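You operate a simulated robot arm through the tools that you are given. There is no shell and no other tool.

You are at the controls of a simulated robot arm. One attempt, no reset.

Task
Run the wiper on slow for three sweeps or more, park it, and switch the supply off.
Fine: the orange supply knob feeds it; turn the wiper knob off to park the arm; leave the board's other switches as they are; leave the red supply knob.

Only the result counts: the job must be done as asked and must still hold three seconds after the hand-in. Knocking over, shifting, dropping, spilling or breaking anything else fails it.

Robot
A 6-joint arm with a two-finger parallel gripper, fixed in place. Base frame: the origin is at the foot of the arm, x ahead of it, y to its left, z up; the work surface is at about z = 740. Lengths are in mm, angles in degrees, forces in N, time in s.
Its first joint turns from -166.0 to 166.0 degrees. Payload 3.91 kg.
The tool frame sits at the grasp point between the pads (the TCP): z along the fingers, y along the line on which they close. The tips reach 30 mm beyond it. The gripper opens to 110 mm. The fingers are 20 mm wide and 10 mm thick; the gripper's body (48 by 112 mm) begins 55 mm behind the TCP.
Orientation is that of the tool frame in the base frame, as a unit quaternion [w, x, y, z]. With the fingers straight down and closing along the base's y, the tool's x points along the base's -x, its y along +y and its z along -z.

Tools
- The arm moves only by the tool jog_arm. Its argument "plan" is a list that holds one entry, the list of rows, each a list of 7 numbers: the finger opening in mm, from 0 to 110, then the shift along the tool's x, y, z in mm, then the turn, a rotation vector about the tool's x, y, z in degrees. In form: [[[hand, x, y, z, wx, wy, wz], ...]]. A call has 1 to 20 rows; each row is the pose to reach, as a shift and turn from the pose commanded when the call began, along the tool's axes at that moment. Rows are played at 5 a second. More than 50 mm and 8.6 degrees between two rows, or a gripper value outside its range, and nothing of the call is played. Where a pose cannot be reached the arm comes as near as it can. A force on the tool above 90 N (or 10 N above the force at the start of the call, whichever is more), or a blocked arm, ends the call early, and 0.2 s more pass. Each finger travels about 108 mm/s and halts on what it meets, pressing with about 22 N; the grip force reading is that of the motor and also rises with nothing between the fingers. The clock runs only during rows and for 0.2 s after the last one: add rows that repeat a pose to give the fingers time. The reply holds the time, the measured pose of the TCP, the force on the tool along the base axes, the opening and the grip force, in the units named above and with some noise, with the torque about the TCP (base axes, N m) and any sound that the robot's microphone picked up, and new pictures: "views" is both (left out), scene, wrist or none.
- Cameras (640 x 400 px; columns grow to the right, rows downward): "scene" is fixed at [48.7, 499.8, 1478.5]; the picture's right is [-0.11, -0.99, 0.00], its down [-0.62, 0.07, -0.78] and it looks along [0.78, -0.09, -0.62] (base axes); focal length 306 px, centre (320, 200). "wrist" rides on the gripper at [72, 17, -103] in the tool frame; the picture's right is [-0.23, 0.97, 0.00], its down [-0.76, -0.18, -0.62] and it looks along [-0.61, -0.14, 0.78] (tool axes); focal length 222 px, centre (320, 200). There is no depth. A picture from a camera that has moved, and an enlarged one, comes with that camera's place and axes in the base frame and with its lens.
- enlarge(camera, box): a new picture of the part [left, top, right, bottom] of that camera's present view, enlarged. The clock stands still meanwhile.
- close_job(): hands the job in; it is judged then, once.

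Places have to be worked out from the pictures, the camera data and where the tool is seen. Open the gripper and draw the arm clear of the work before you hand the job in, unless the task says otherwise.

The tools are called after "Emit:" as a command line: name --argument value ..., lists and objects as JSON in quotes. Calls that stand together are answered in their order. jog_arm: Moves the arm, as the interface text tells. Its arguments: {"type":"object","properties":{"plan":{"type":"array"},"views":{"type":"string","enum":["both","scene","wrist","none"]}},"required":["plan"]} The other tools are called the same way: enlarge (camera, box) takes an enlarged picture of a part of a camera's view; close_job () hands the job in.

At the start:

```text
time: 0.0
eef_pos: [616.4, 113.6, 1212.7]
tcp_rot: [0.0, 0.001, 1.0, 0.0]
ft_force: [0.3, -0.5, 0.1]
wrist_torque: [0.03, -0.05, 0.02]
width: 110.2
grip_force: 0.1
```

scene: 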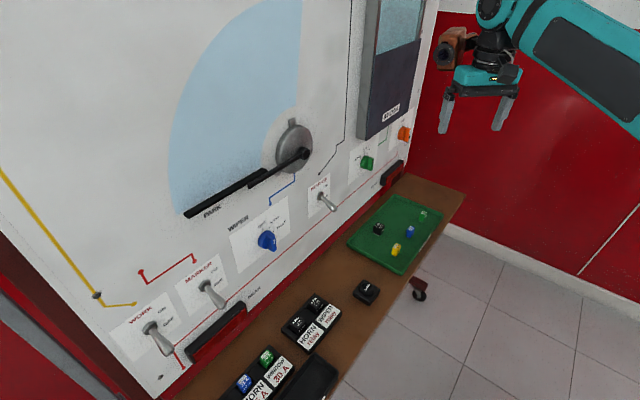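
wrist: 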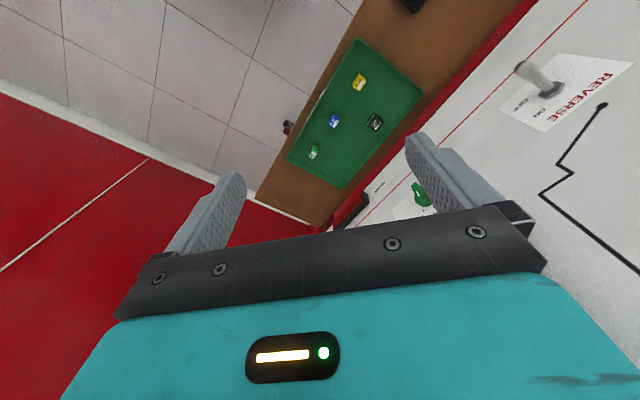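

The scene shows a wall board with a wiper dial, a blue wiper knob, green and orange knobs at the right, and various toggles. I'll enlarge several regions to read the labels before moving.

Emit:
enlarge --camera "scene" --box '[200, 170, 340, 260]'

Emit:
enlarge --camera "scene" --box '[320, 90, 440, 210]'

Emit:
enlarge --camera "scene" --box '[80, 230, 280, 400]'

Emit:
enlarge --camera "scene" --box '[220, 200, 460, 400]'

```text
4.44 times, centred on (270, 215) of scene
camera zoom: at [48.7, 499.8, 1478.5], right [-0.11, -0.99, 0.0], down [-0.62, 0.07, -0.78], along [0.78, -0.09, -0.62], focal length 1361 px, centre (542, 133)
```

zoom: 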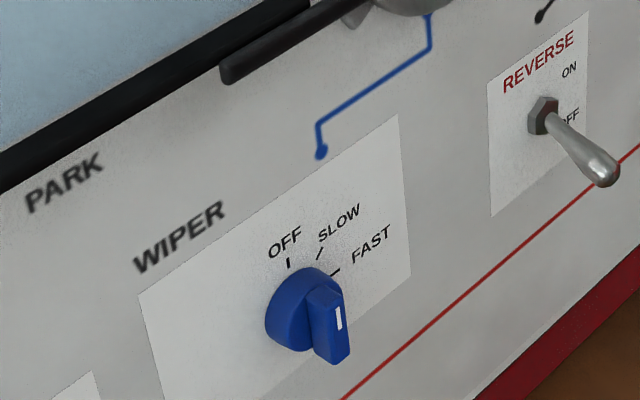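

```text
3.33 times, centred on (380, 150) of scene
camera zoom: at [48.7, 499.8, 1478.5], right [-0.11, -0.99, 0.0], down [-0.62, 0.07, -0.78], along [0.78, -0.09, -0.62], focal length 1021 px, centre (120, 367)
```

zoom: 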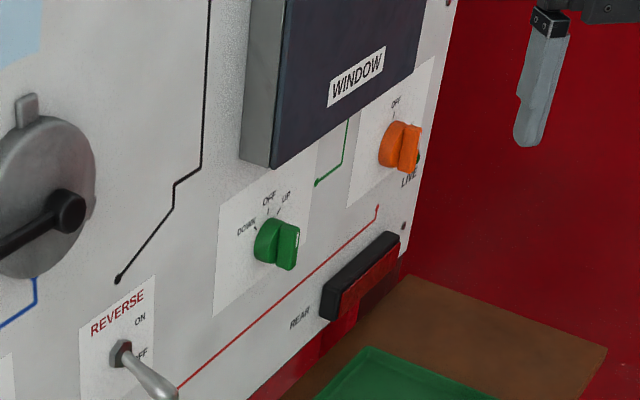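

```text
2.35 times, centred on (180, 315) of scene
camera zoom: at [48.7, 499.8, 1478.5], right [-0.11, -0.99, 0.0], down [-0.62, 0.07, -0.78], along [0.78, -0.09, -0.62], focal length 721 px, centre (649, -71)
```

zoom: 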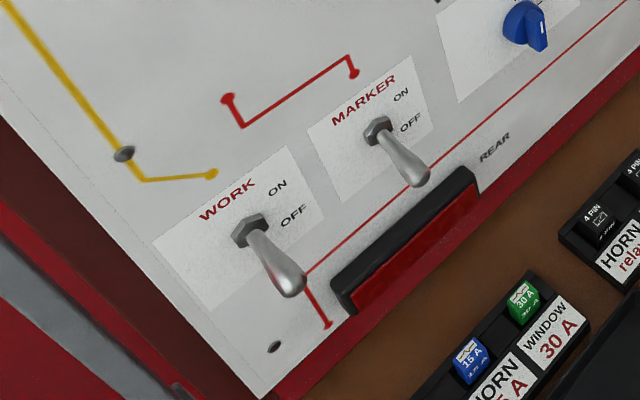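

```text
2.00 times, centred on (340, 300) of scene
camera zoom: at [48.7, 499.8, 1478.5], right [-0.11, -0.99, 0.0], down [-0.62, 0.07, -0.78], along [0.78, -0.09, -0.62], focal length 612 px, centre (280, 0)
```

zoom: 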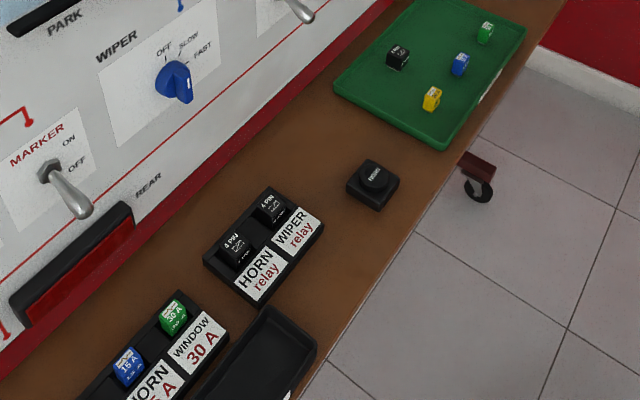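

The board runs diagonally (its normal points roughly along base (0.71, 0.70, 0)). I want a closer look at the orange knob's state, the fuses, and the board's overall shape before acting.

Emit:
enlarge --camera "scene" --box '[380, 110, 428, 158]'

Emit:
enlarge --camera "scene" --box '[245, 215, 301, 255]'

Emit:
enlarge --camera "scene" --box '[210, 320, 350, 400]'

Emit:
enlarge --camera "scene" --box '[160, 0, 340, 230]'

```text
8.33 times, centred on (404, 134) of scene
camera zoom: at [48.7, 499.8, 1478.5], right [-0.11, -0.99, 0.0], down [-0.62, 0.07, -0.78], along [0.78, -0.09, -0.62], focal length 2552 px, centre (-380, 750)
```

zoom: 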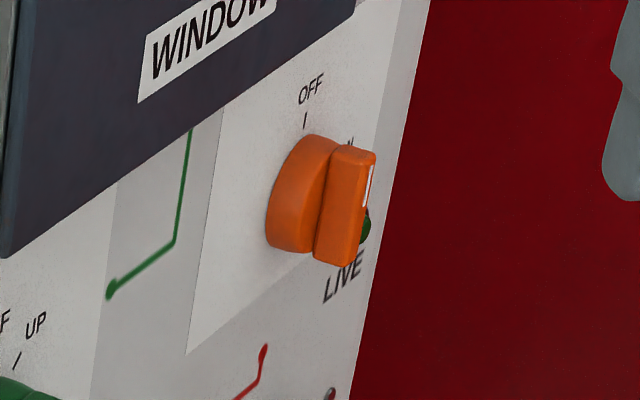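

```text
10.00 times, centred on (273, 235) of scene
camera zoom: at [48.7, 499.8, 1478.5], right [-0.11, -0.99, 0.0], down [-0.62, 0.07, -0.78], along [0.78, -0.09, -0.62], focal length 3063 px, centre (790, -150)
```

zoom: 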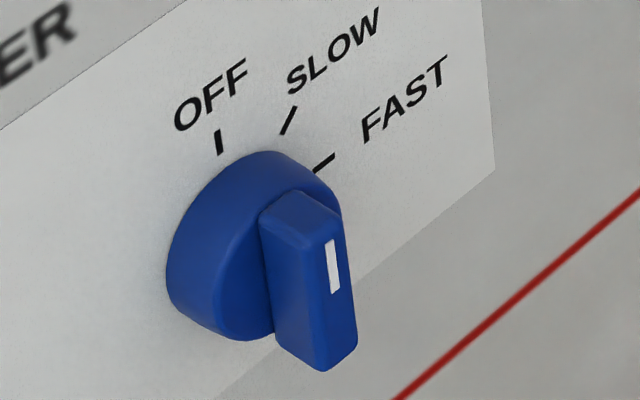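

```text
4.57 times, centred on (280, 360) of scene
camera zoom: at [48.7, 499.8, 1478.5], right [-0.11, -0.99, 0.0], down [-0.62, 0.07, -0.78], along [0.78, -0.09, -0.62], focal length 1400 px, centre (503, -531)
```

zoom: 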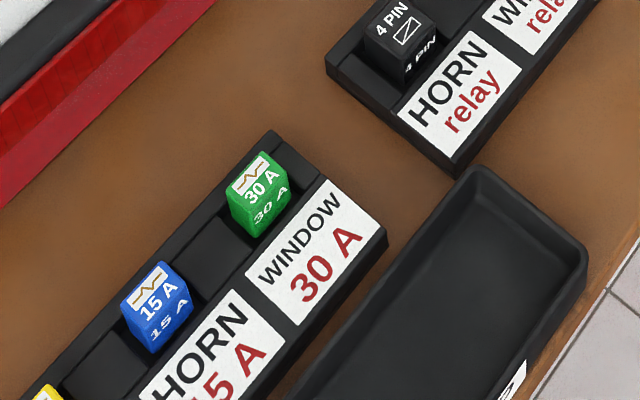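

```text
1.74 times, centred on (250, 115) of scene
camera zoom: at [48.7, 499.8, 1478.5], right [-0.11, -0.99, 0.0], down [-0.62, 0.07, -0.78], along [0.78, -0.09, -0.62], focal length 533 px, centre (442, 348)
```

zoom: 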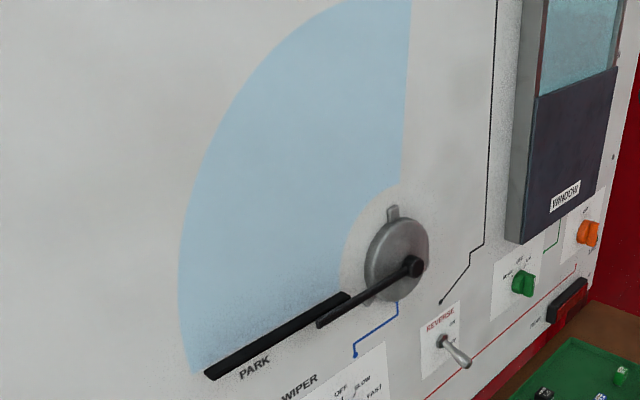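

The orange supply wing seems to point at OFF with the LIVE lamp dark, and the wiper knob is at OFF with the blade parked. I estimate the blue knob at about (529, 560, 995) and the orange at about (974, 106, 1010), so I first swing the tool toward the wiper side, turning it to face along the board's normal.

Emit:
jog_arm --plan '[[[110, 22.6, 30.6, 11.3, 0, 0, -4.44], [110, 45.2, 61.2, 22.6, 0, 0, -8.88], [110, 67.8, 91.8, 33.9, 0, 0, -13.32], [110, 90.4, 122.4, 45.2, 0, 0, -17.76], [110, 113, 153, 56.5, 0, 0, -22.2], [110, 135.6, 183.6, 67.8, 0, 0, -26.64], [110, 158.2, 214.2, 79.1, 0, 0, -31.08], [110, 180.8, 244.8, 90.4, 0, 0, -35.52], [110, 203.4, 275.4, 101.7, 0, 0, -39.96], [110, 226, 306, 113, 0, 0, -44.4]]]' --views "both"

```text
time: 2.2
eef_pos: [389.0, 418.1, 1099.0]
tcp_rot: [0.001, -0.378, 0.926, -0.001]
ft_force: [0.3, -0.4, 0.7]
wrist_torque: [0.02, 0.03, 0.03]
width: 110.0
grip_force: 0.0
camera wrist: at [324.0, 380.7, 1202.2], right [-0.52, 0.85, 0.0], down [0.67, 0.41, 0.62], along [0.53, 0.32, -0.78], focal length 222 px, centre (320, 200)
```

scene: 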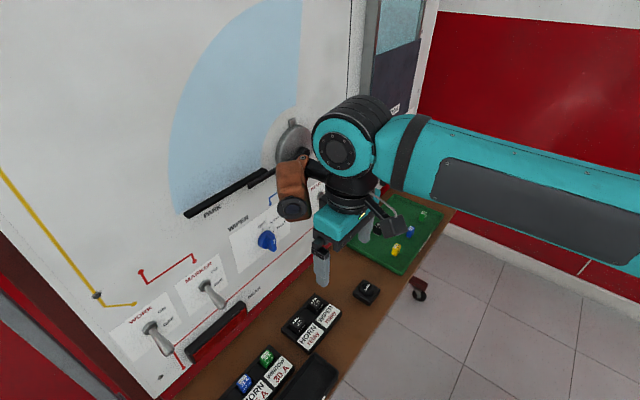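
wrist: 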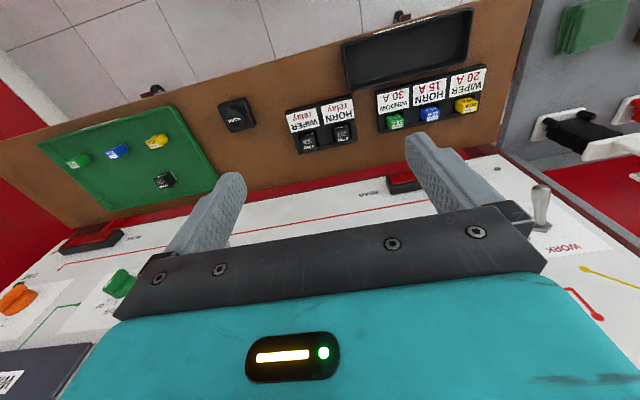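

The wrist view shows all fuses and relays seated, so the wiper circuit is complete. Now I pitch the tool up to horizontal facing the board, lowering the TCP to about knob height, still some 220 mm from the board.

Emit:
jog_arm --plan '[[[110, 0, 0, 9, 0, -8.18, 0], [110, 0, 0, 18, 0, -16.36, 0], [110, 0, 0, 27, 0, -24.54, 0], [110, 0, 0, 36, 0, -32.72, 0], [110, 0, 0, 45, 0, -40.9, 0], [110, 0, 0, 54, 0, -49.08, 0], [110, 0, 0, 63, 0, -57.26, 0], [110, 0, 0, 72, 0, -65.44, 0], [110, 0, 0, 81, 0, -73.62, 0], [110, 0, 0, 90, 0, -81.8, 0], [110, 0, 0, 99, 0, -90, 0]]]' --views "both"

```text
time: 4.6
eef_pos: [403.4, 400.8, 988.2]
tcp_rot: [0.624, -0.173, 0.707, 0.283]
ft_force: [-2.6, 4.8, 3.1]
wrist_torque: [-0.16, 0.06, -0.32]
width: 110.1
grip_force: 0.0
camera wrist: at [300.1, 359.4, 926.5], right [-0.54, 0.74, 0.4], down [-0.26, -0.6, 0.75], along [0.8, 0.3, 0.52], focal length 222 px, centre (320, 200)
```

scene: 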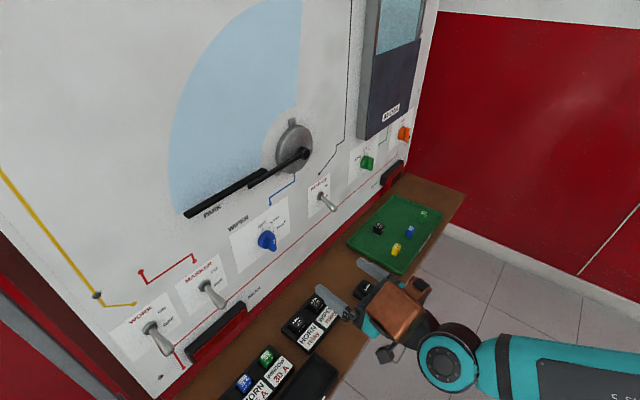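
wrist: 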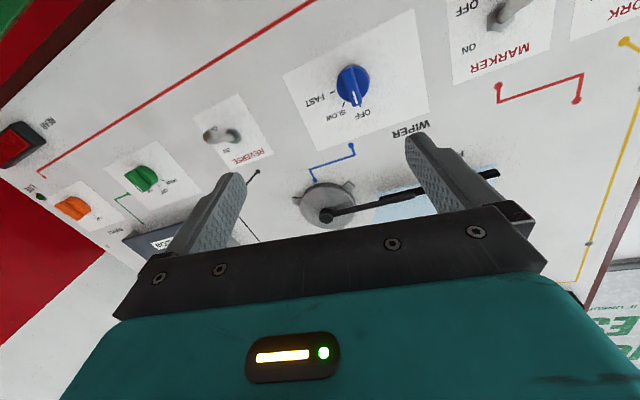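

The arm has not fully arrived at the commanded orientation (still some yaw and roll error), which may be lag. I'll hold the commanded pose briefly and re-read.

Emit:
jog_arm --plan '[[[110, 0, 0, 0, 0, 0, 0], [110, 0, 0, 0, 0, 0, 0], [110, 0, 0, 0, 0, 0, 0], [110, 0, 0, 0, 0, 0, 0]]]' --views "wrist"

```text
time: 5.6
eef_pos: [389.8, 418.1, 1002.2]
tcp_rot: [0.655, -0.267, 0.655, 0.267]
ft_force: [0.4, -0.5, -0.3]
wrist_torque: [0.02, 0.0, 0.01]
width: 109.9
grip_force: 0.1
camera wrist: at [302.7, 359.2, 928.3], right [-0.68, 0.7, 0.23], down [-0.32, -0.56, 0.76], along [0.66, 0.45, 0.61], focal length 222 px, centre (320, 200)
```

wrist: 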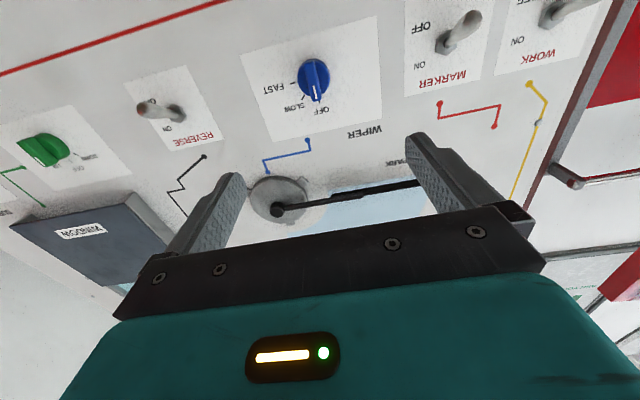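

The tool has now settled facing the board squarely, and the wrist view shows the blue knob about 300 mm away. I'll enlarge it to pin down its position and wing orientation.

Emit:
enlarge --camera "wrist" --box '[250, 40, 378, 120]'

Emit:
enlarge --camera "wrist" --box '[0, 80, 160, 260]'

```text
5.00 times, centred on (314, 80) of wrist
camera zoom: at [302.7, 359.2, 928.3], right [-0.68, 0.7, 0.23], down [-0.32, -0.56, 0.76], along [0.66, 0.45, 0.61], focal length 1111 px, centre (350, 800)
```

zoom: 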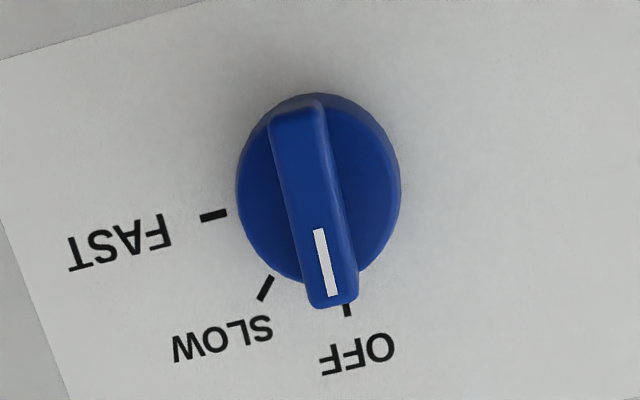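

```text
2.22 times, centred on (80, 170) of wrist
camera zoom: at [302.7, 359.2, 928.3], right [-0.68, 0.7, 0.23], down [-0.32, -0.56, 0.76], along [0.66, 0.45, 0.61], focal length 494 px, centre (853, 267)
```

zoom: 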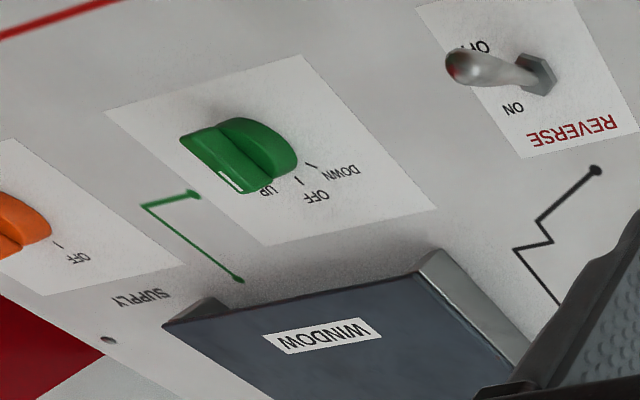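

From this view I put the blue knob's axis at about s≈25 mm along the board and z≈980, wing vertical at OFF, with SLOW about 45° clockwise and FAST about 90°. The supply goes on first, so I slide parallel to the board (staying ~200 mm off it) toward the orange knob to inspect it.

Emit:
jog_arm --plan '[[[110, 0, -46, 0, 0, 0, 0], [110, 0, -92, 0, 0, 0, 0], [110, 0, -138, 0, 0, 0, 0], [110, 0, -184, 0, 0, 0, 0], [110, 0, -230, 0, 0, 0, 0], [110, 0, -276, 0, 0, 0, 0], [110, 0, -322, 0, 0, 0, 0], [110, 0, -368, 0, 0, 0, 0], [110, 0, -414, 0, 0, 0, 0], [110, 0, -460, 0, 0, 0, 0], [110, 0, -506, 0, 0, 0, 0], [110, 0, -552, 0, 0, 0, 0], [110, 0, -598, 0, 0, 0, 0], [110, 0, -598, 0, 0, 0, 0], [110, 0, -598, 0, 0, 0, 0]]]' --views "both"

```text
time: 9.0
eef_pos: [554.8, 383.7, 1176.8]
tcp_rot: [0.684, -0.154, 0.66, 0.269]
ft_force: [-0.6, -1.1, 0.5]
wrist_torque: [0.0, 0.0, 0.01]
width: 109.9
grip_force: 0.1
out of reach, approached as far as the arm can: row 1, 2, 3, 4, 5, 6, 7, 8, 9, 10, 11, 12, 13, 14, 15
stopped in row 15: the arm was blocked; the commanded pose is now the measured one
camera wrist: at [457.9, 350.7, 1099.4], right [-0.55, 0.75, 0.36], down [-0.4, -0.62, 0.68], along [0.73, 0.23, 0.64], focal length 222 px, centre (320, 200)
```

scene: 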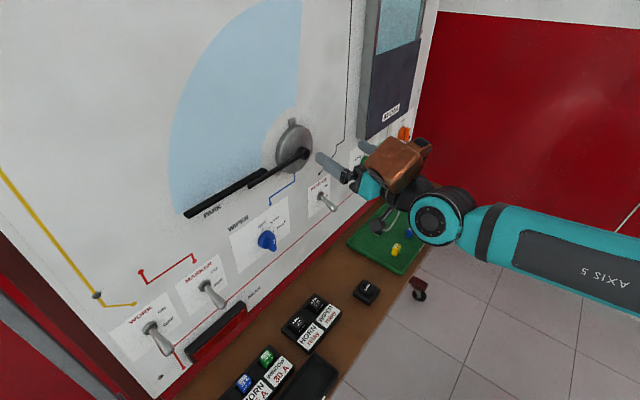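
wrist: 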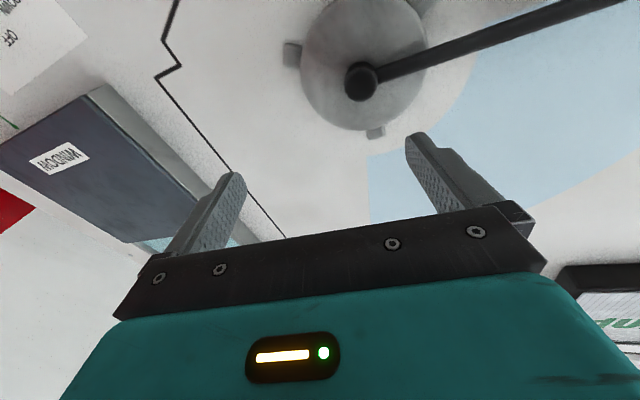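

The slide was reported out of reach: the pitch-up seems to have flipped the wrist joint the wrong way (via the right), so it hit its limit. Contact force is nil. I'll back off the board and swing the tool to the right to unwind the wrist without crossing the singularity.

Emit:
jog_arm --plan '[[[110, 0, 0, -40, 0, 0, 0], [110, 0, 0, -80, 0, 0, 0], [110, 0, 0, -100, 6.63, 0.27, -1.6], [110, 0, 0, -100, 13.27, 0.53, -3.2], [110, 0, 0, -100, 19.9, 0.8, -4.8], [110, 0, 0, -100, 26.5, 1.07, -6.4], [110, 0, 0, -100, 33.2, 1.33, -8.0], [110, 0, 0, -100, 39.8, 1.6, -9.6], [110, 0, 0, -100, 39.8, 1.6, -9.6]]]' --views "both"

```text
time: 11.0
eef_pos: [475.0, 328.4, 1168.1]
tcp_rot: [0.706, 0.03, 0.707, -0.031]
ft_force: [-0.2, 0.3, 0.1]
wrist_torque: [0.03, 0.0, 0.01]
width: 109.8
grip_force: 0.1
camera wrist: at [371.0, 354.0, 1095.7], right [0.08, 0.97, 0.23], down [-0.64, -0.12, 0.76], along [0.77, -0.21, 0.61], focal length 222 px, centre (320, 200)
```

scene: 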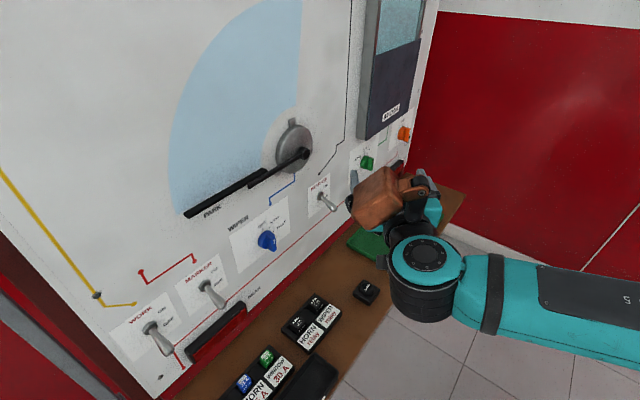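
wrist: 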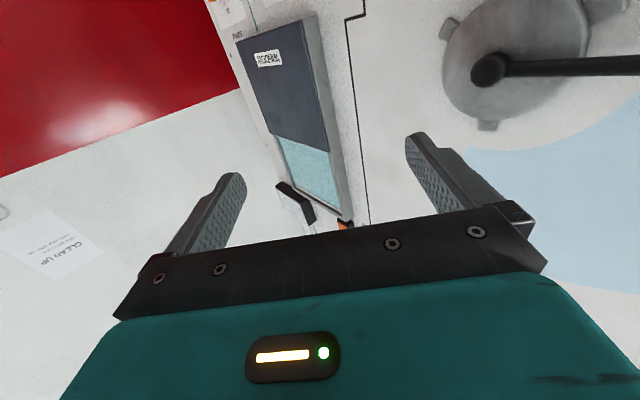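

The wrist unwound as predicted and now tracks the command exactly. Next I pitch the tool back down to vertical at this spot, well clear of the board.

Emit:
jog_arm --plan '[[[110, 0, 0, 0, 0, 8.18, 0], [110, 0, 0, 0, 0, 16.36, 0], [110, 0, 0, 0, 0, 24.54, 0], [110, 0, 0, 0, 0, 32.72, 0], [110, 0, 0, 0, 0, 40.9, 0], [110, 0, 0, 0, 0, 49.08, 0], [110, 0, 0, 0, 0, 57.26, 0], [110, 0, 0, 0, 0, 65.44, 0], [110, 0, 0, 0, 0, 73.62, 0], [110, 0, 0, 0, 0, 81.8, 0], [110, 0, 0, 0, 0, 90, 0], [110, 0, 0, 0, 0, 90, 0]]]' --views "scene"

```text
time: 13.6
eef_pos: [472.8, 328.4, 1167.7]
tcp_rot: [-0.001, 0.042, 0.999, -0.001]
ft_force: [0.1, -0.1, -0.2]
wrist_torque: [0.0, -0.05, 0.0]
width: 109.7
grip_force: 0.0
```

scene: 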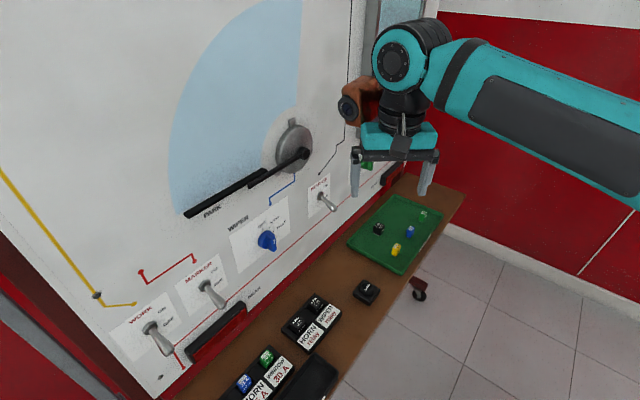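

The tool is vertical again and the wrist is back to its unflipped state. I now carry it, tool down, toward the orange-knob side while yawing it to line up with the board's normal.

Emit:
jog_arm --plan '[[[110, -25.9, -36.7, 1.8, 0, 0, -4.94], [110, -51.8, -73.3, 3.6, 0, 0, -9.88], [110, -77.7, -110, 5.4, 0, 0, -14.82], [110, -103.6, -146.7, 7.2, 0, 0, -19.76], [110, -129.4, -183.3, 9, 0, 0, -24.7], [110, -155.3, -220, 10.8, 0, 0, -29.64], [110, -181.2, -256.7, 12.6, 0, 0, -34.58], [110, -207.1, -293.4, 14.4, 0, 0, -39.52], [110, -233, -330, 16.2, 0, 0, -44.46], [110, -258.9, -366.7, 18, 0, 0, -49.4], [110, -258.9, -366.7, 18, 0, 0, -49.4]]]' --views "both"

```text
time: 16.0
eef_pos: [701.3, -61.3, 1148.0]
tcp_rot: [0.0, -0.379, 0.925, 0.0]
ft_force: [0.0, -0.1, -0.1]
wrist_torque: [-0.01, 0.01, 0.03]
width: 110.0
grip_force: 0.0
camera wrist: at [636.2, -98.2, 1251.2], right [-0.52, 0.85, 0.0], down [0.67, 0.41, 0.62], along [0.53, 0.32, -0.78], focal length 222 px, centre (320, 200)
```

scene: 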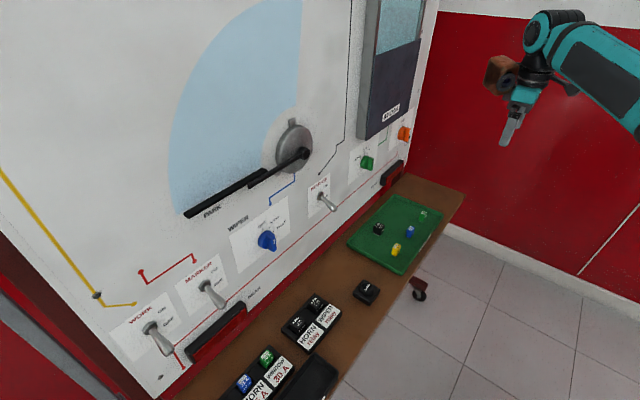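
wrist: 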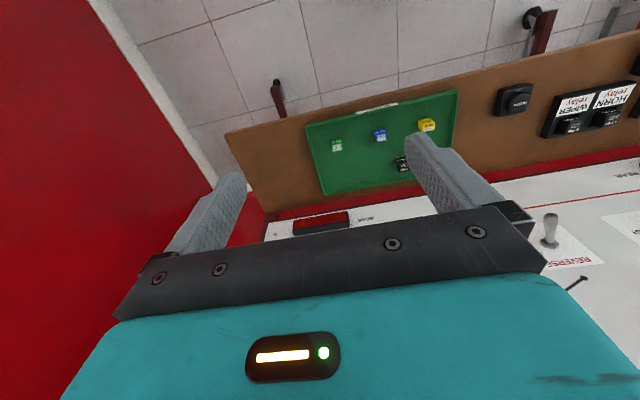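

The arm is at (701, -61, 1148), tool down and yawed along the board normal. I now pitch it up to horizontal; from here the tool passes to the left of the forearm, which should avoid the wrist flip.

Emit:
jog_arm --plan '[[[110, -10, -4.5, 13, 0, -8.18, 0], [110, -20, -9, 26, 0, -16.36, 0], [110, -30, -13.5, 39, 0, -24.54, 0], [110, -40, -18, 52, 0, -32.72, 0], [110, -50, -22.5, 65, 0, -40.9, 0], [110, -60, -27, 78, 0, -49.08, 0], [110, -70, -31.5, 91, 0, -57.26, 0], [110, -80, -36, 104, 0, -65.44, 0], [110, -90, -40.5, 117, 0, -73.62, 0], [110, -100, -45, 130, 0, -81.8, 0], [110, -110, -50, 143, 0, -90, 0], [110, -110, -50, 143, 0, -90, 0]]]' --views "both"

```text
time: 18.6
eef_pos: [813.8, -17.4, 1005.6]
tcp_rot: [0.654, -0.268, 0.654, 0.269]
ft_force: [-1.2, 0.0, 0.1]
wrist_torque: [0.02, 0.0, -0.01]
width: 109.8
grip_force: 0.0
camera wrist: at [726.9, -77.6, 933.7], right [-0.68, 0.69, 0.23], down [-0.32, -0.56, 0.76], along [0.66, 0.45, 0.61], focal length 222 px, centre (320, 200)
```

scene: 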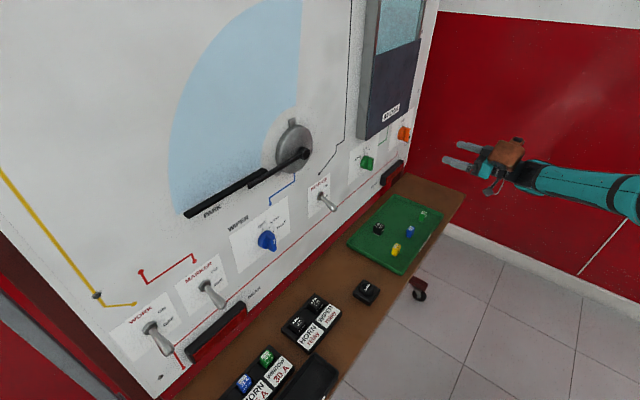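
wrist: 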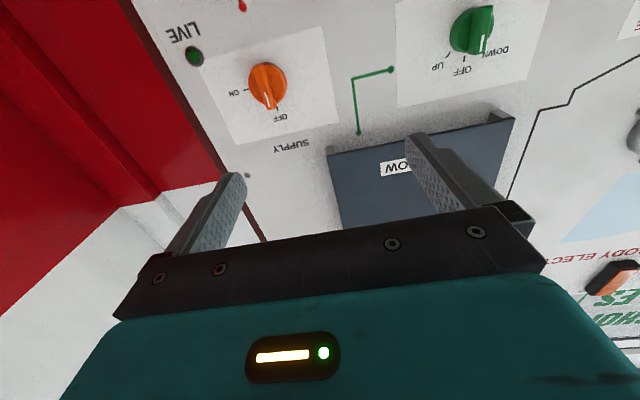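

The tool now faces the board near the orange knob with no flip. I'll enlarge the wrist view of the orange knob to read its labels, state, and position.

Emit:
enlarge --camera "wrist" --box '[180, 20, 340, 160]'

Emit:
enlarge --camera "wrist" --box '[320, 80, 540, 260]'

Emit:
enlarge --camera "wrist" --box '[480, 180, 640, 340]'

```text
2.86 times, centred on (260, 90) of wrist
camera zoom: at [726.9, -77.6, 933.7], right [-0.68, 0.69, 0.23], down [-0.32, -0.56, 0.76], along [0.66, 0.45, 0.61], focal length 635 px, centre (491, 514)
```

zoom: 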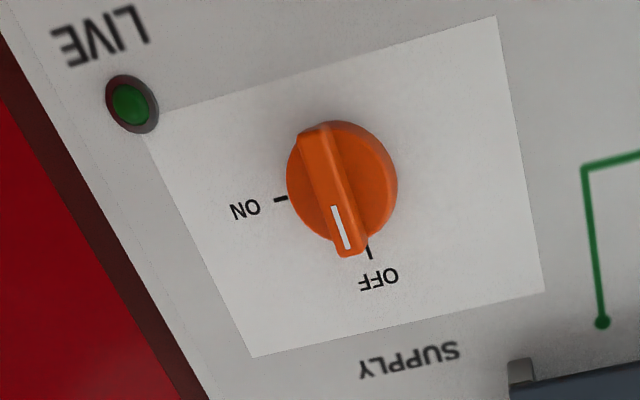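

```text
2.22 times, centred on (430, 170) of wrist
camera zoom: at [726.9, -77.6, 933.7], right [-0.68, 0.69, 0.23], down [-0.32, -0.56, 0.76], along [0.66, 0.45, 0.61], focal length 494 px, centre (76, 267)
```

zoom: 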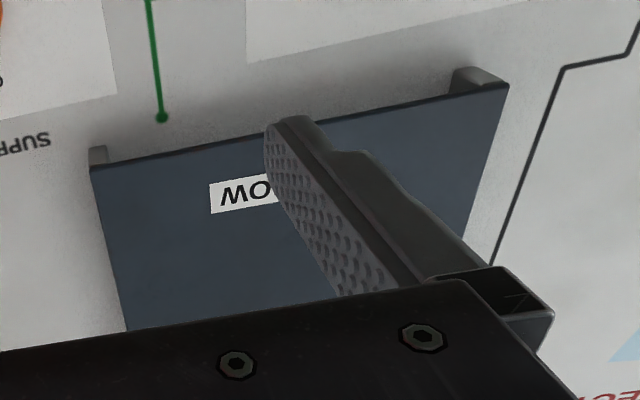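

```text
2.50 times, centred on (560, 260) of wrist
camera zoom: at [726.9, -77.6, 933.7], right [-0.68, 0.69, 0.23], down [-0.32, -0.56, 0.76], along [0.66, 0.45, 0.61], focal length 555 px, centre (-280, 50)
```

zoom: 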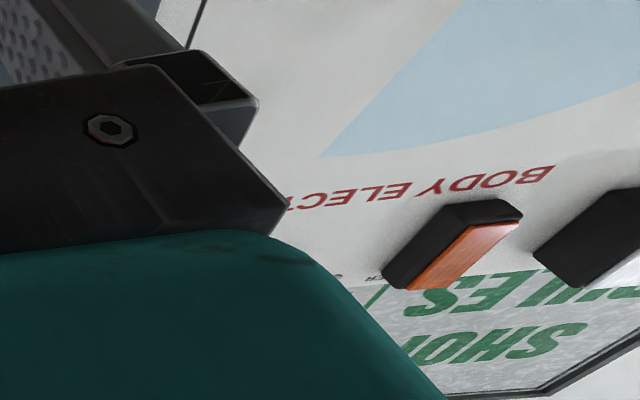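

Orange is confirmed at OFF (12 o'clock), ON is at 3 o'clock, and the LIVE lamp is dark. I estimate its axis at s≈-645, z≈980, wing front about 769 along the normal, so I move to a pre-grasp in front of it with the fingers narrowed to 50 mm.

Emit:
jog_arm --plan '[[[100, 8, -21, 30, 0, 0, 0], [80, 17, -42, 60, 0, 0, 0], [60, 25.5, -64, 90, 0, 0, 0], [50, 25.5, -64, 90, 0, 0, 0], [50, 25.5, -64, 90, 0, 0, 0]]]' --views "both"

```text
time: 19.8
eef_pos: [923.1, 0.4, 980.7]
tcp_rot: [0.654, -0.268, 0.655, 0.268]
ft_force: [0.2, 0.1, -0.1]
wrist_torque: [-0.01, 0.01, -0.03]
width: 49.8
grip_force: 0.0
camera wrist: at [836.3, -59.9, 909.0], right [-0.68, 0.69, 0.23], down [-0.32, -0.56, 0.76], along [0.66, 0.45, 0.61], focal length 222 px, centre (320, 200)
```

scene: 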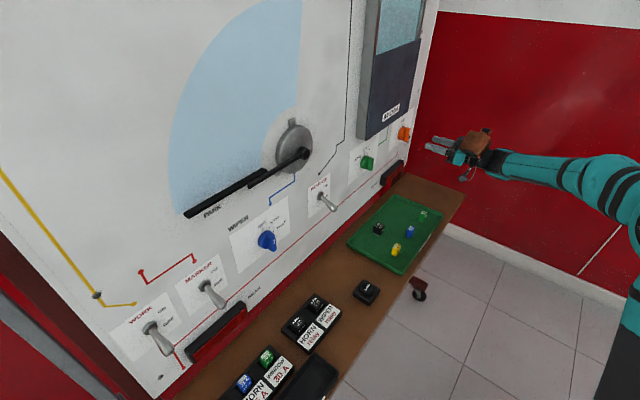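
wrist: 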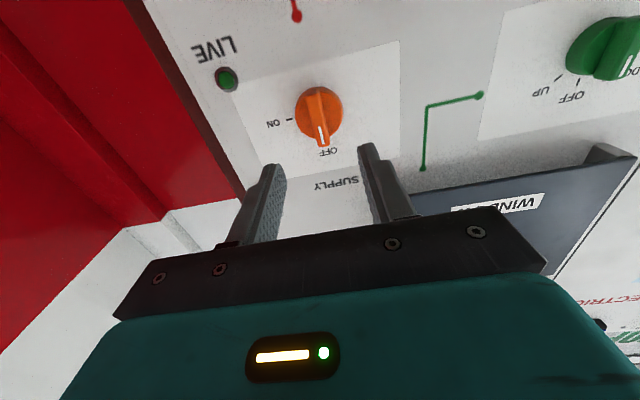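

Pose is on target at s≈-645, d≈660, z≈981. I enlarge the wrist view to check that the wing is centred between the fingers.

Emit:
enlarge --camera "wrist" --box '[230, 60, 410, 230]'

Emit:
enlarge --camera "scene" --box '[370, 100, 510, 190]'

```text
2.35 times, centred on (320, 145) of wrist
camera zoom: at [836.3, -59.9, 909.0], right [-0.68, 0.69, 0.23], down [-0.32, -0.56, 0.76], along [0.66, 0.45, 0.61], focal length 523 px, centre (320, 329)
```

zoom: 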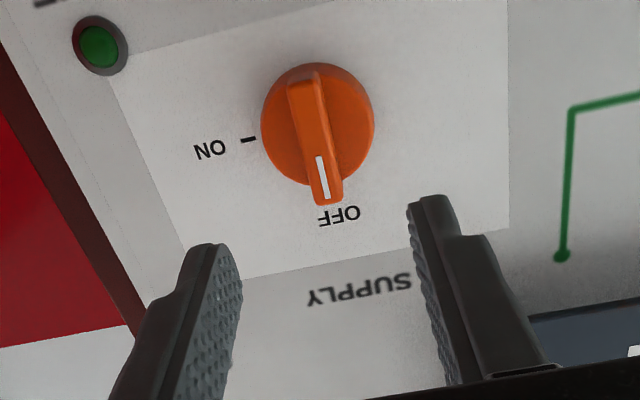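

```text
4.44 times, centred on (440, 145) of scene
camera zoom: at [48.7, 499.8, 1478.5], right [-0.11, -0.99, 0.0], down [-0.62, 0.07, -0.78], along [0.78, -0.09, -0.62], focal length 1361 px, centre (-213, 444)
```

zoom: 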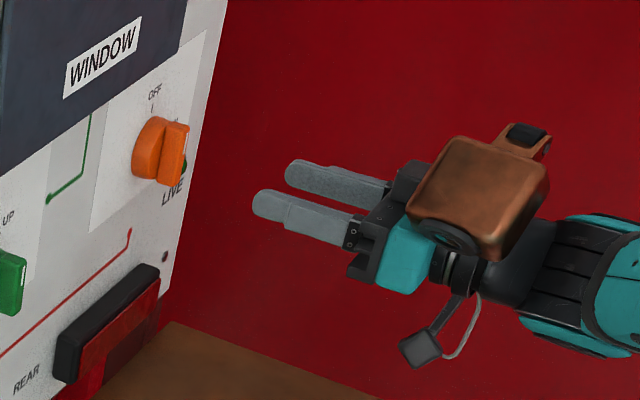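

Two-view triangulation puts the board face at about 796 and the knob axis at (s≈-645, z≈980), so the wing is well centred. I advance until the tips just reach the wing's front and look again.

Emit:
jog_arm --plan '[[[50, 0, 0, 30, 0, 0, 0], [50, 0, 0, 60, 0, 0, 0], [50, 0, 0, 80, 0, 0, 0], [50, 0, 0, 80, 0, 0, 0]]]' --views "both"

Emit:
enlarge --camera "wrist" --box '[220, 60, 420, 240]'

Emit:
enlarge --camera "scene" --box '[370, 100, 470, 170]'

```text
time: 20.8
eef_pos: [981.3, 56.0, 982.1]
tcp_rot: [0.653, -0.269, 0.655, 0.268]
ft_force: [0.6, -0.1, -0.8]
wrist_torque: [-0.02, 0.0, 0.01]
width: 49.9
grip_force: 0.1
camera wrist: at [893.3, -4.0, 909.2], right [-0.68, 0.69, 0.23], down [-0.32, -0.56, 0.76], along [0.66, 0.45, 0.61], focal length 222 px, centre (320, 200)
```

scene: 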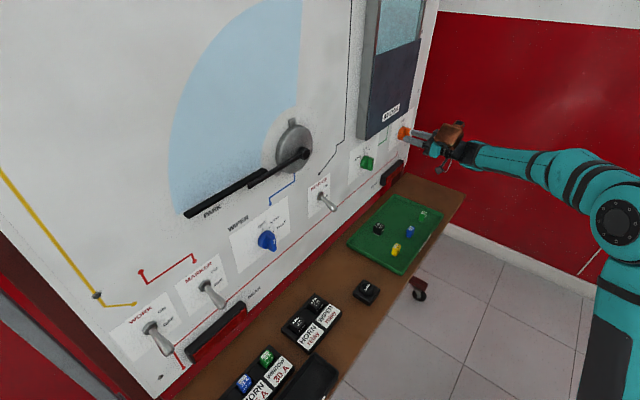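
wrist: 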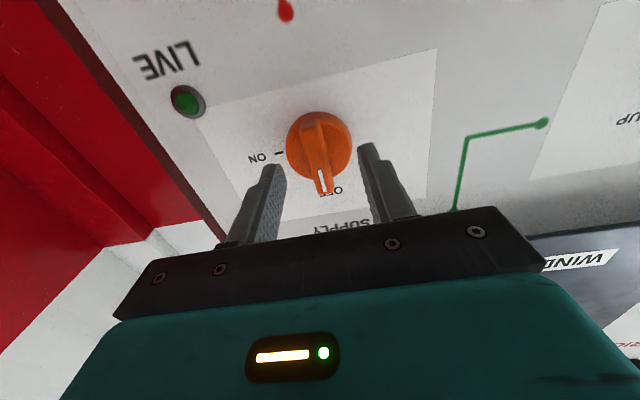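

```text
2.22 times, centred on (320, 150) of wrist
camera zoom: at [893.3, -4.0, 909.2], right [-0.68, 0.69, 0.23], down [-0.32, -0.56, 0.76], along [0.66, 0.45, 0.61], focal length 494 px, centre (320, 311)
```

zoom: 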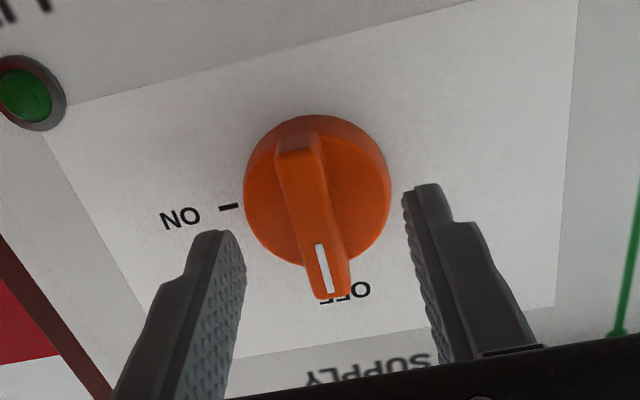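

```text
5.71 times, centred on (420, 135) of scene
camera zoom: at [48.7, 499.8, 1478.5], right [-0.11, -0.99, 0.0], down [-0.62, 0.07, -0.78], along [0.78, -0.09, -0.62], focal length 1750 px, centre (-251, 571)
```

zoom: 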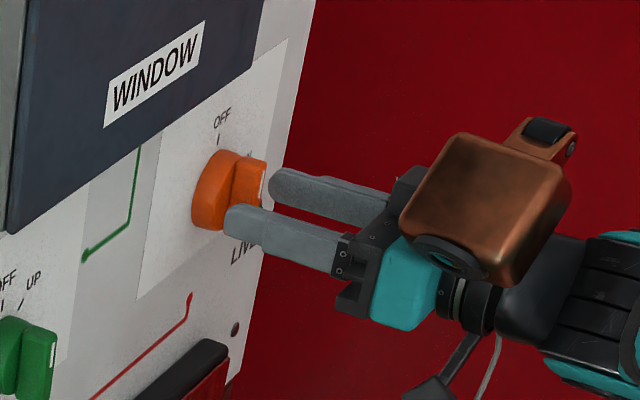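

The fingers straddle the wing symmetrically with tips near its front face. I advance about 9 mm further (nudging 1.5 mm lower to match the axis) and close on the wing.

Emit:
jog_arm --plan '[[[50, 1.5, 0, 5, 0, 0, 0], [50, 1.5, 0, 9, 0, 0, 0], [30, 1.5, 0, 9, 0, 0, 0], [10, 1.5, 0, 9, 0, 0, 0], [5, 1.5, 0, 9, 0, 0, 0], [5, 1.5, 0, 9, 0, 0, 0]]]' --views "both"

Emit:
enlarge --camera "wrist" --box '[220, 60, 420, 240]'

Emit:
enlarge --camera "scene" --box '[370, 100, 470, 170]'

```text
time: 22.2
eef_pos: [987.2, 62.1, 980.5]
tcp_rot: [0.653, -0.269, 0.655, 0.267]
ft_force: [10.4, -2.4, 4.6]
wrist_torque: [0.02, -0.01, 0.38]
width: 13.1
grip_force: 45.1
camera wrist: at [900.0, 1.4, 908.2], right [-0.68, 0.69, 0.23], down [-0.32, -0.56, 0.76], along [0.66, 0.45, 0.61], focal length 222 px, centre (320, 200)
```

scene: 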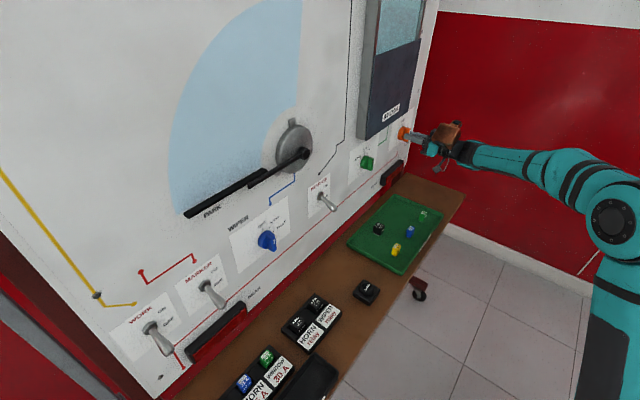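
wrist: 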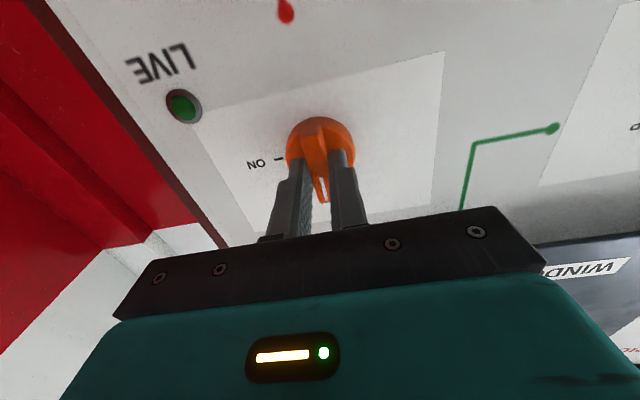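

```text
2.22 times, centred on (320, 150) of wrist
camera zoom: at [900.0, 1.4, 908.2], right [-0.68, 0.69, 0.23], down [-0.32, -0.56, 0.76], along [0.66, 0.45, 0.61], focal length 494 px, centre (320, 311)
```

zoom: 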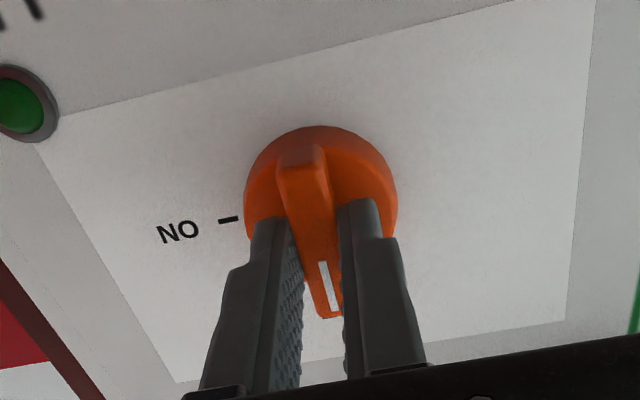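

```text
5.71 times, centred on (420, 135) of scene
camera zoom: at [48.7, 499.8, 1478.5], right [-0.11, -0.99, 0.0], down [-0.62, 0.07, -0.78], along [0.78, -0.09, -0.62], focal length 1750 px, centre (-251, 571)
```

zoom: 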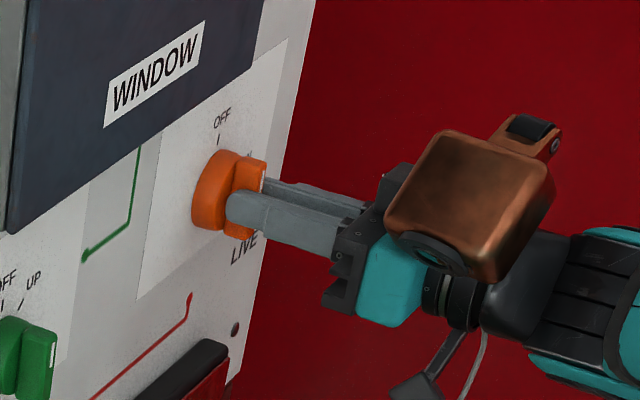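

The wing is gripped (13 mm wide, no damage, small side force). Now I turn the tool +90° about its own axis (clockwise seen from the front) toward ON.

Emit:
jog_arm --plan '[[[5, 0, 0, 0, 0, 0, 7.5], [5, 0, 0, 0, 0, 0, 15], [5, 0, 0, 0, 0, 0, 22.5], [5, 0, 0, 0, 0, 0, 30], [5, 0, 0, 0, 0, 0, 37.5], [5, 0, 0, 0, 0, 0, 45], [5, 0, 0, 0, 0, 0, 52.5], [5, 0, 0, 0, 0, 0, 60], [5, 0, 0, 0, 0, 0, 67.5], [5, 0, 0, 0, 0, 0, 75], [5, 0, 0, 0, 0, 0, 82.5], [5, 0, 0, 0, 0, 0, 90], [5, 0, 0, 0, 0, 0, 90]]]' --views "both"

Emit:
enlarge --camera "scene" --box '[370, 100, 470, 170]'

Emit:
enlarge --camera "wrist" --box '[200, 40, 440, 240]'

```text
time: 25.0
eef_pos: [986.9, 60.8, 980.4]
tcp_rot: [0.272, 0.274, 0.653, 0.652]
ft_force: [12.3, -9.1, 12.0]
wrist_torque: [0.27, -0.31, 0.24]
width: 12.8
grip_force: 44.6
camera wrist: at [861.3, 40.9, 997.1], right [0.16, -0.16, 0.97], down [0.09, -0.98, -0.18], along [0.98, 0.12, -0.14], focal length 222 px, centre (320, 200)
```

scene: 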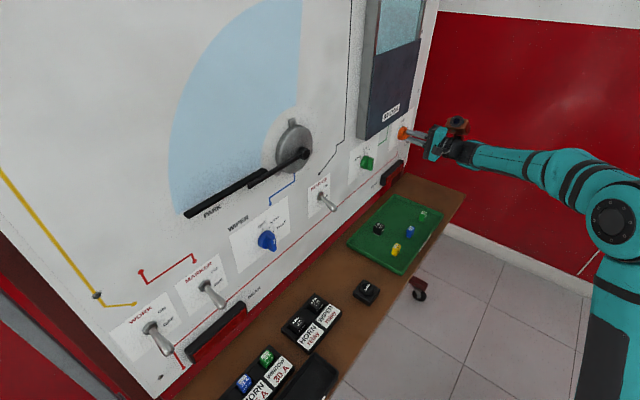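
wrist: 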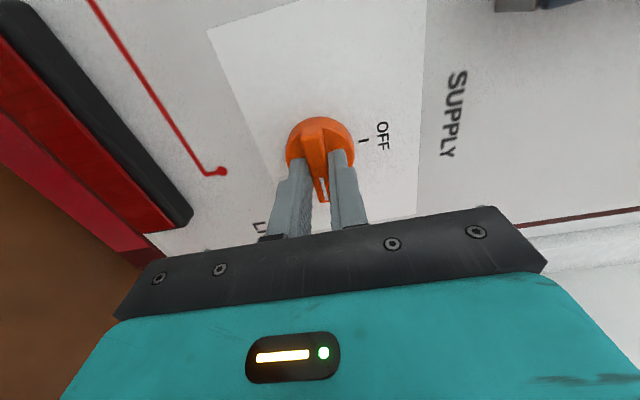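

```text
5.71 times, centred on (420, 135) of scene
camera zoom: at [48.7, 499.8, 1478.5], right [-0.11, -0.99, 0.0], down [-0.62, 0.07, -0.78], along [0.78, -0.09, -0.62], focal length 1750 px, centre (-251, 571)
```

zoom: 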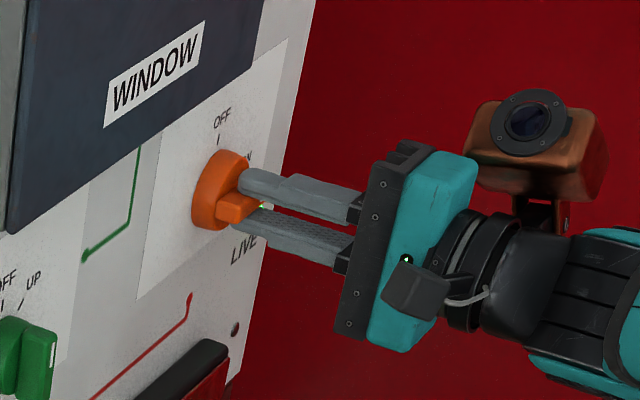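

```text
2.00 times, centred on (320, 140) of wrist
camera zoom: at [861.3, 40.9, 997.1], right [0.16, -0.16, 0.97], down [0.09, -0.98, -0.18], along [0.98, 0.12, -0.14], focal length 444 px, centre (320, 320)
```

zoom: 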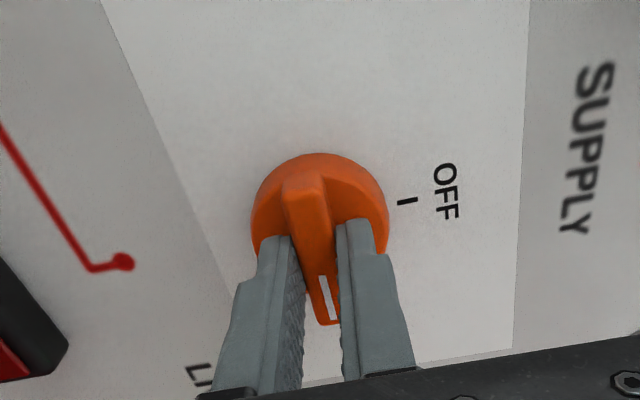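

The orange wing is now horizontal at ON, and the LIVE lamp beside it appears lit green. I release, back straight off 100 mm, and check.

Emit:
jog_arm --plan '[[[50, 0, 0, 0, 0, 0, 0], [50, 0, 0, 0, 0, 0, 0], [50, 0, 0, 0, 0, 0, 0], [50, 0, 0, -30, 0, 0, 0], [50, 0, 0, -65, 0, 0, 0], [50, 0, 0, -100, 0, 0, 0], [50, 0, 0, -100, 0, 0, 0]]]' --views "both"

Emit:
enlarge --camera "scene" --box '[370, 100, 470, 170]'

Emit:
enlarge --camera "wrist" --box '[200, 40, 440, 240]'

```text
time: 26.6
eef_pos: [915.0, -7.8, 980.6]
tcp_rot: [0.273, 0.274, 0.653, 0.652]
ft_force: [0.6, -0.5, 0.9]
wrist_torque: [0.02, -0.02, 0.02]
width: 50.5
grip_force: 0.1
camera wrist: at [789.9, -27.4, 997.5], right [0.16, -0.16, 0.97], down [0.09, -0.98, -0.18], along [0.98, 0.12, -0.14], focal length 222 px, centre (320, 200)
```

scene: 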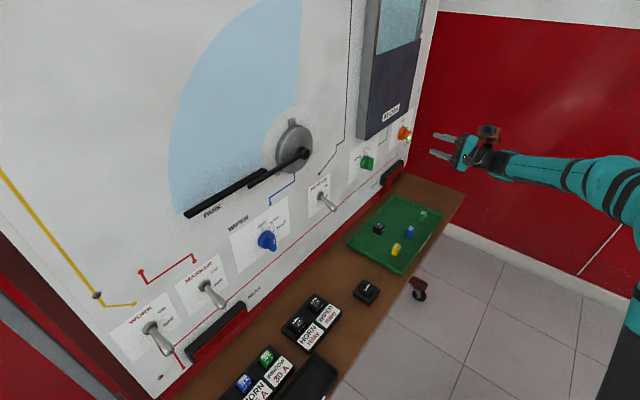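
wrist: 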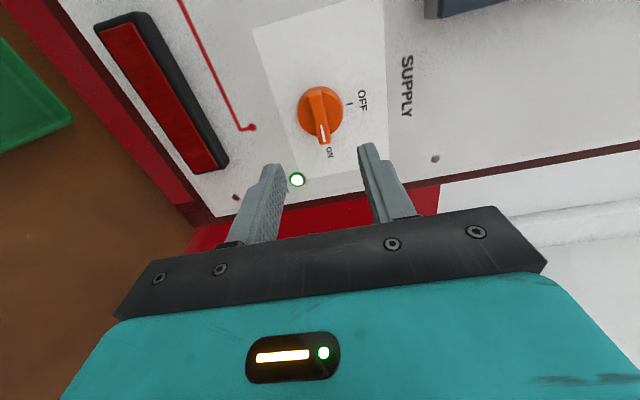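

```text
5.71 times, centred on (420, 135) of scene
camera zoom: at [48.7, 499.8, 1478.5], right [-0.11, -0.99, 0.0], down [-0.62, 0.07, -0.78], along [0.78, -0.09, -0.62], focal length 1750 px, centre (-251, 571)
```

zoom: 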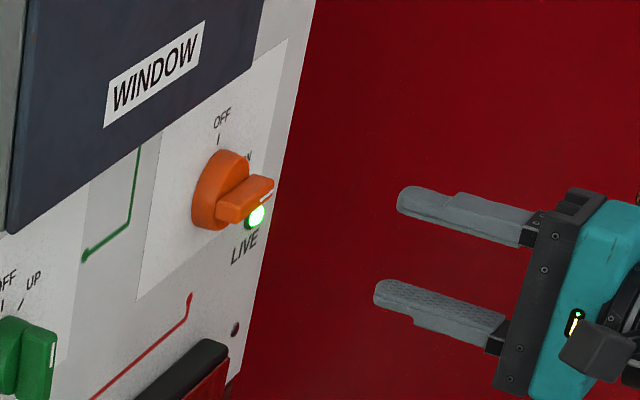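

```text
2.00 times, centred on (320, 140) of wrist
camera zoom: at [789.9, -27.4, 997.5], right [0.16, -0.16, 0.97], down [0.09, -0.98, -0.18], along [0.98, 0.12, -0.14], focal length 444 px, centre (320, 320)
```

zoom: 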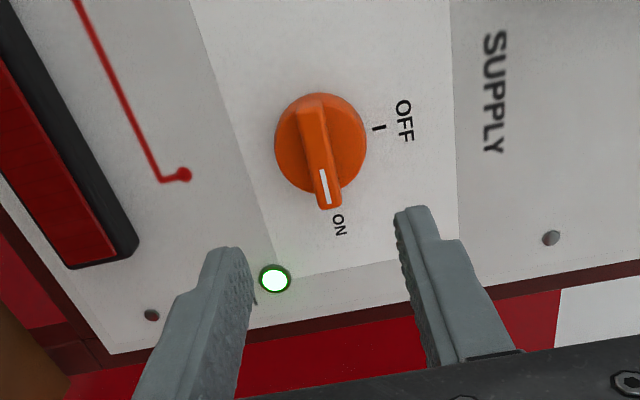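

LIVE is lit, so the supply is on. I retract a little more and move along the board toward the wiper knob, rolling the gripper back to horizontal closing on the way.

Emit:
jog_arm --plan '[[[50, 0, 0, -30, 0, 0, 0], [50, 10, 0, -60, 0, 0, 0], [50, 40, 0, -60, 0, 0, -7.5], [50, 75, 0, -60, 0, 0, -15], [50, 110, 0, -60, 0, 0, -22.5], [50, 145, 0, -60, 0, 0, -30], [50, 180, 0, -60, 0, 0, -37.5], [50, 215, 0, -60, 0, 0, -45], [50, 250, 0, -60, 0, 0, -52.5], [50, 285, 0, -60, 0, 0, -60], [50, 320, 0, -60, 0, 0, -67.5], [50, 350, 0, -60, 0, 0, -75], [50, 375, 0, -60, 0, 0, -82.5], [50, 390, 0, -60, 0, 0, -90], [50, 390, 0, -60, 0, 0, -90]]]' --views "both"

```text
time: 29.8
eef_pos: [600.6, 227.2, 979.6]
tcp_rot: [0.654, -0.269, 0.655, 0.266]
ft_force: [-1.1, 1.3, -0.5]
wrist_torque: [-0.01, -0.06, 0.0]
width: 50.3
grip_force: 0.0
camera wrist: at [512.4, 167.0, 907.1], right [-0.68, 0.69, 0.23], down [-0.32, -0.56, 0.76], along [0.66, 0.45, 0.61], focal length 222 px, centre (320, 200)
```

scene: 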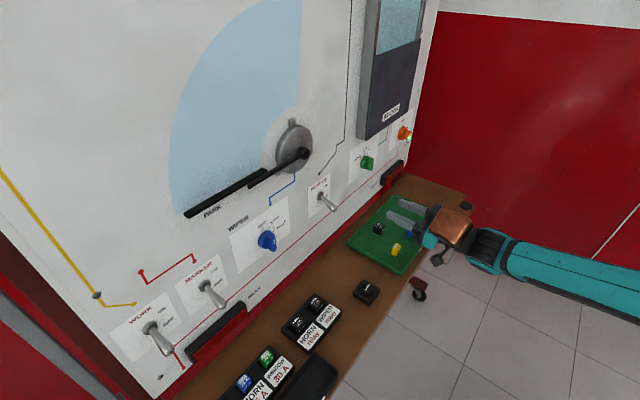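
wrist: 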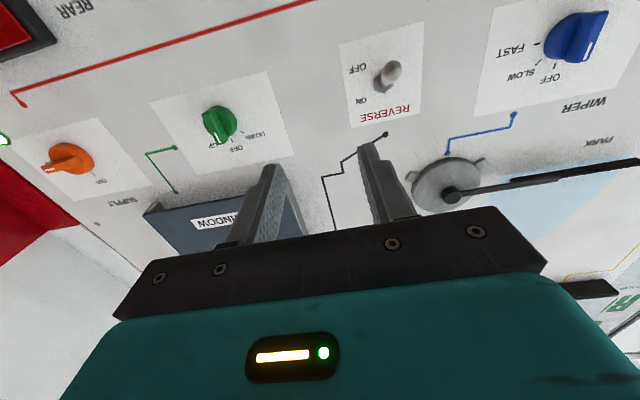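

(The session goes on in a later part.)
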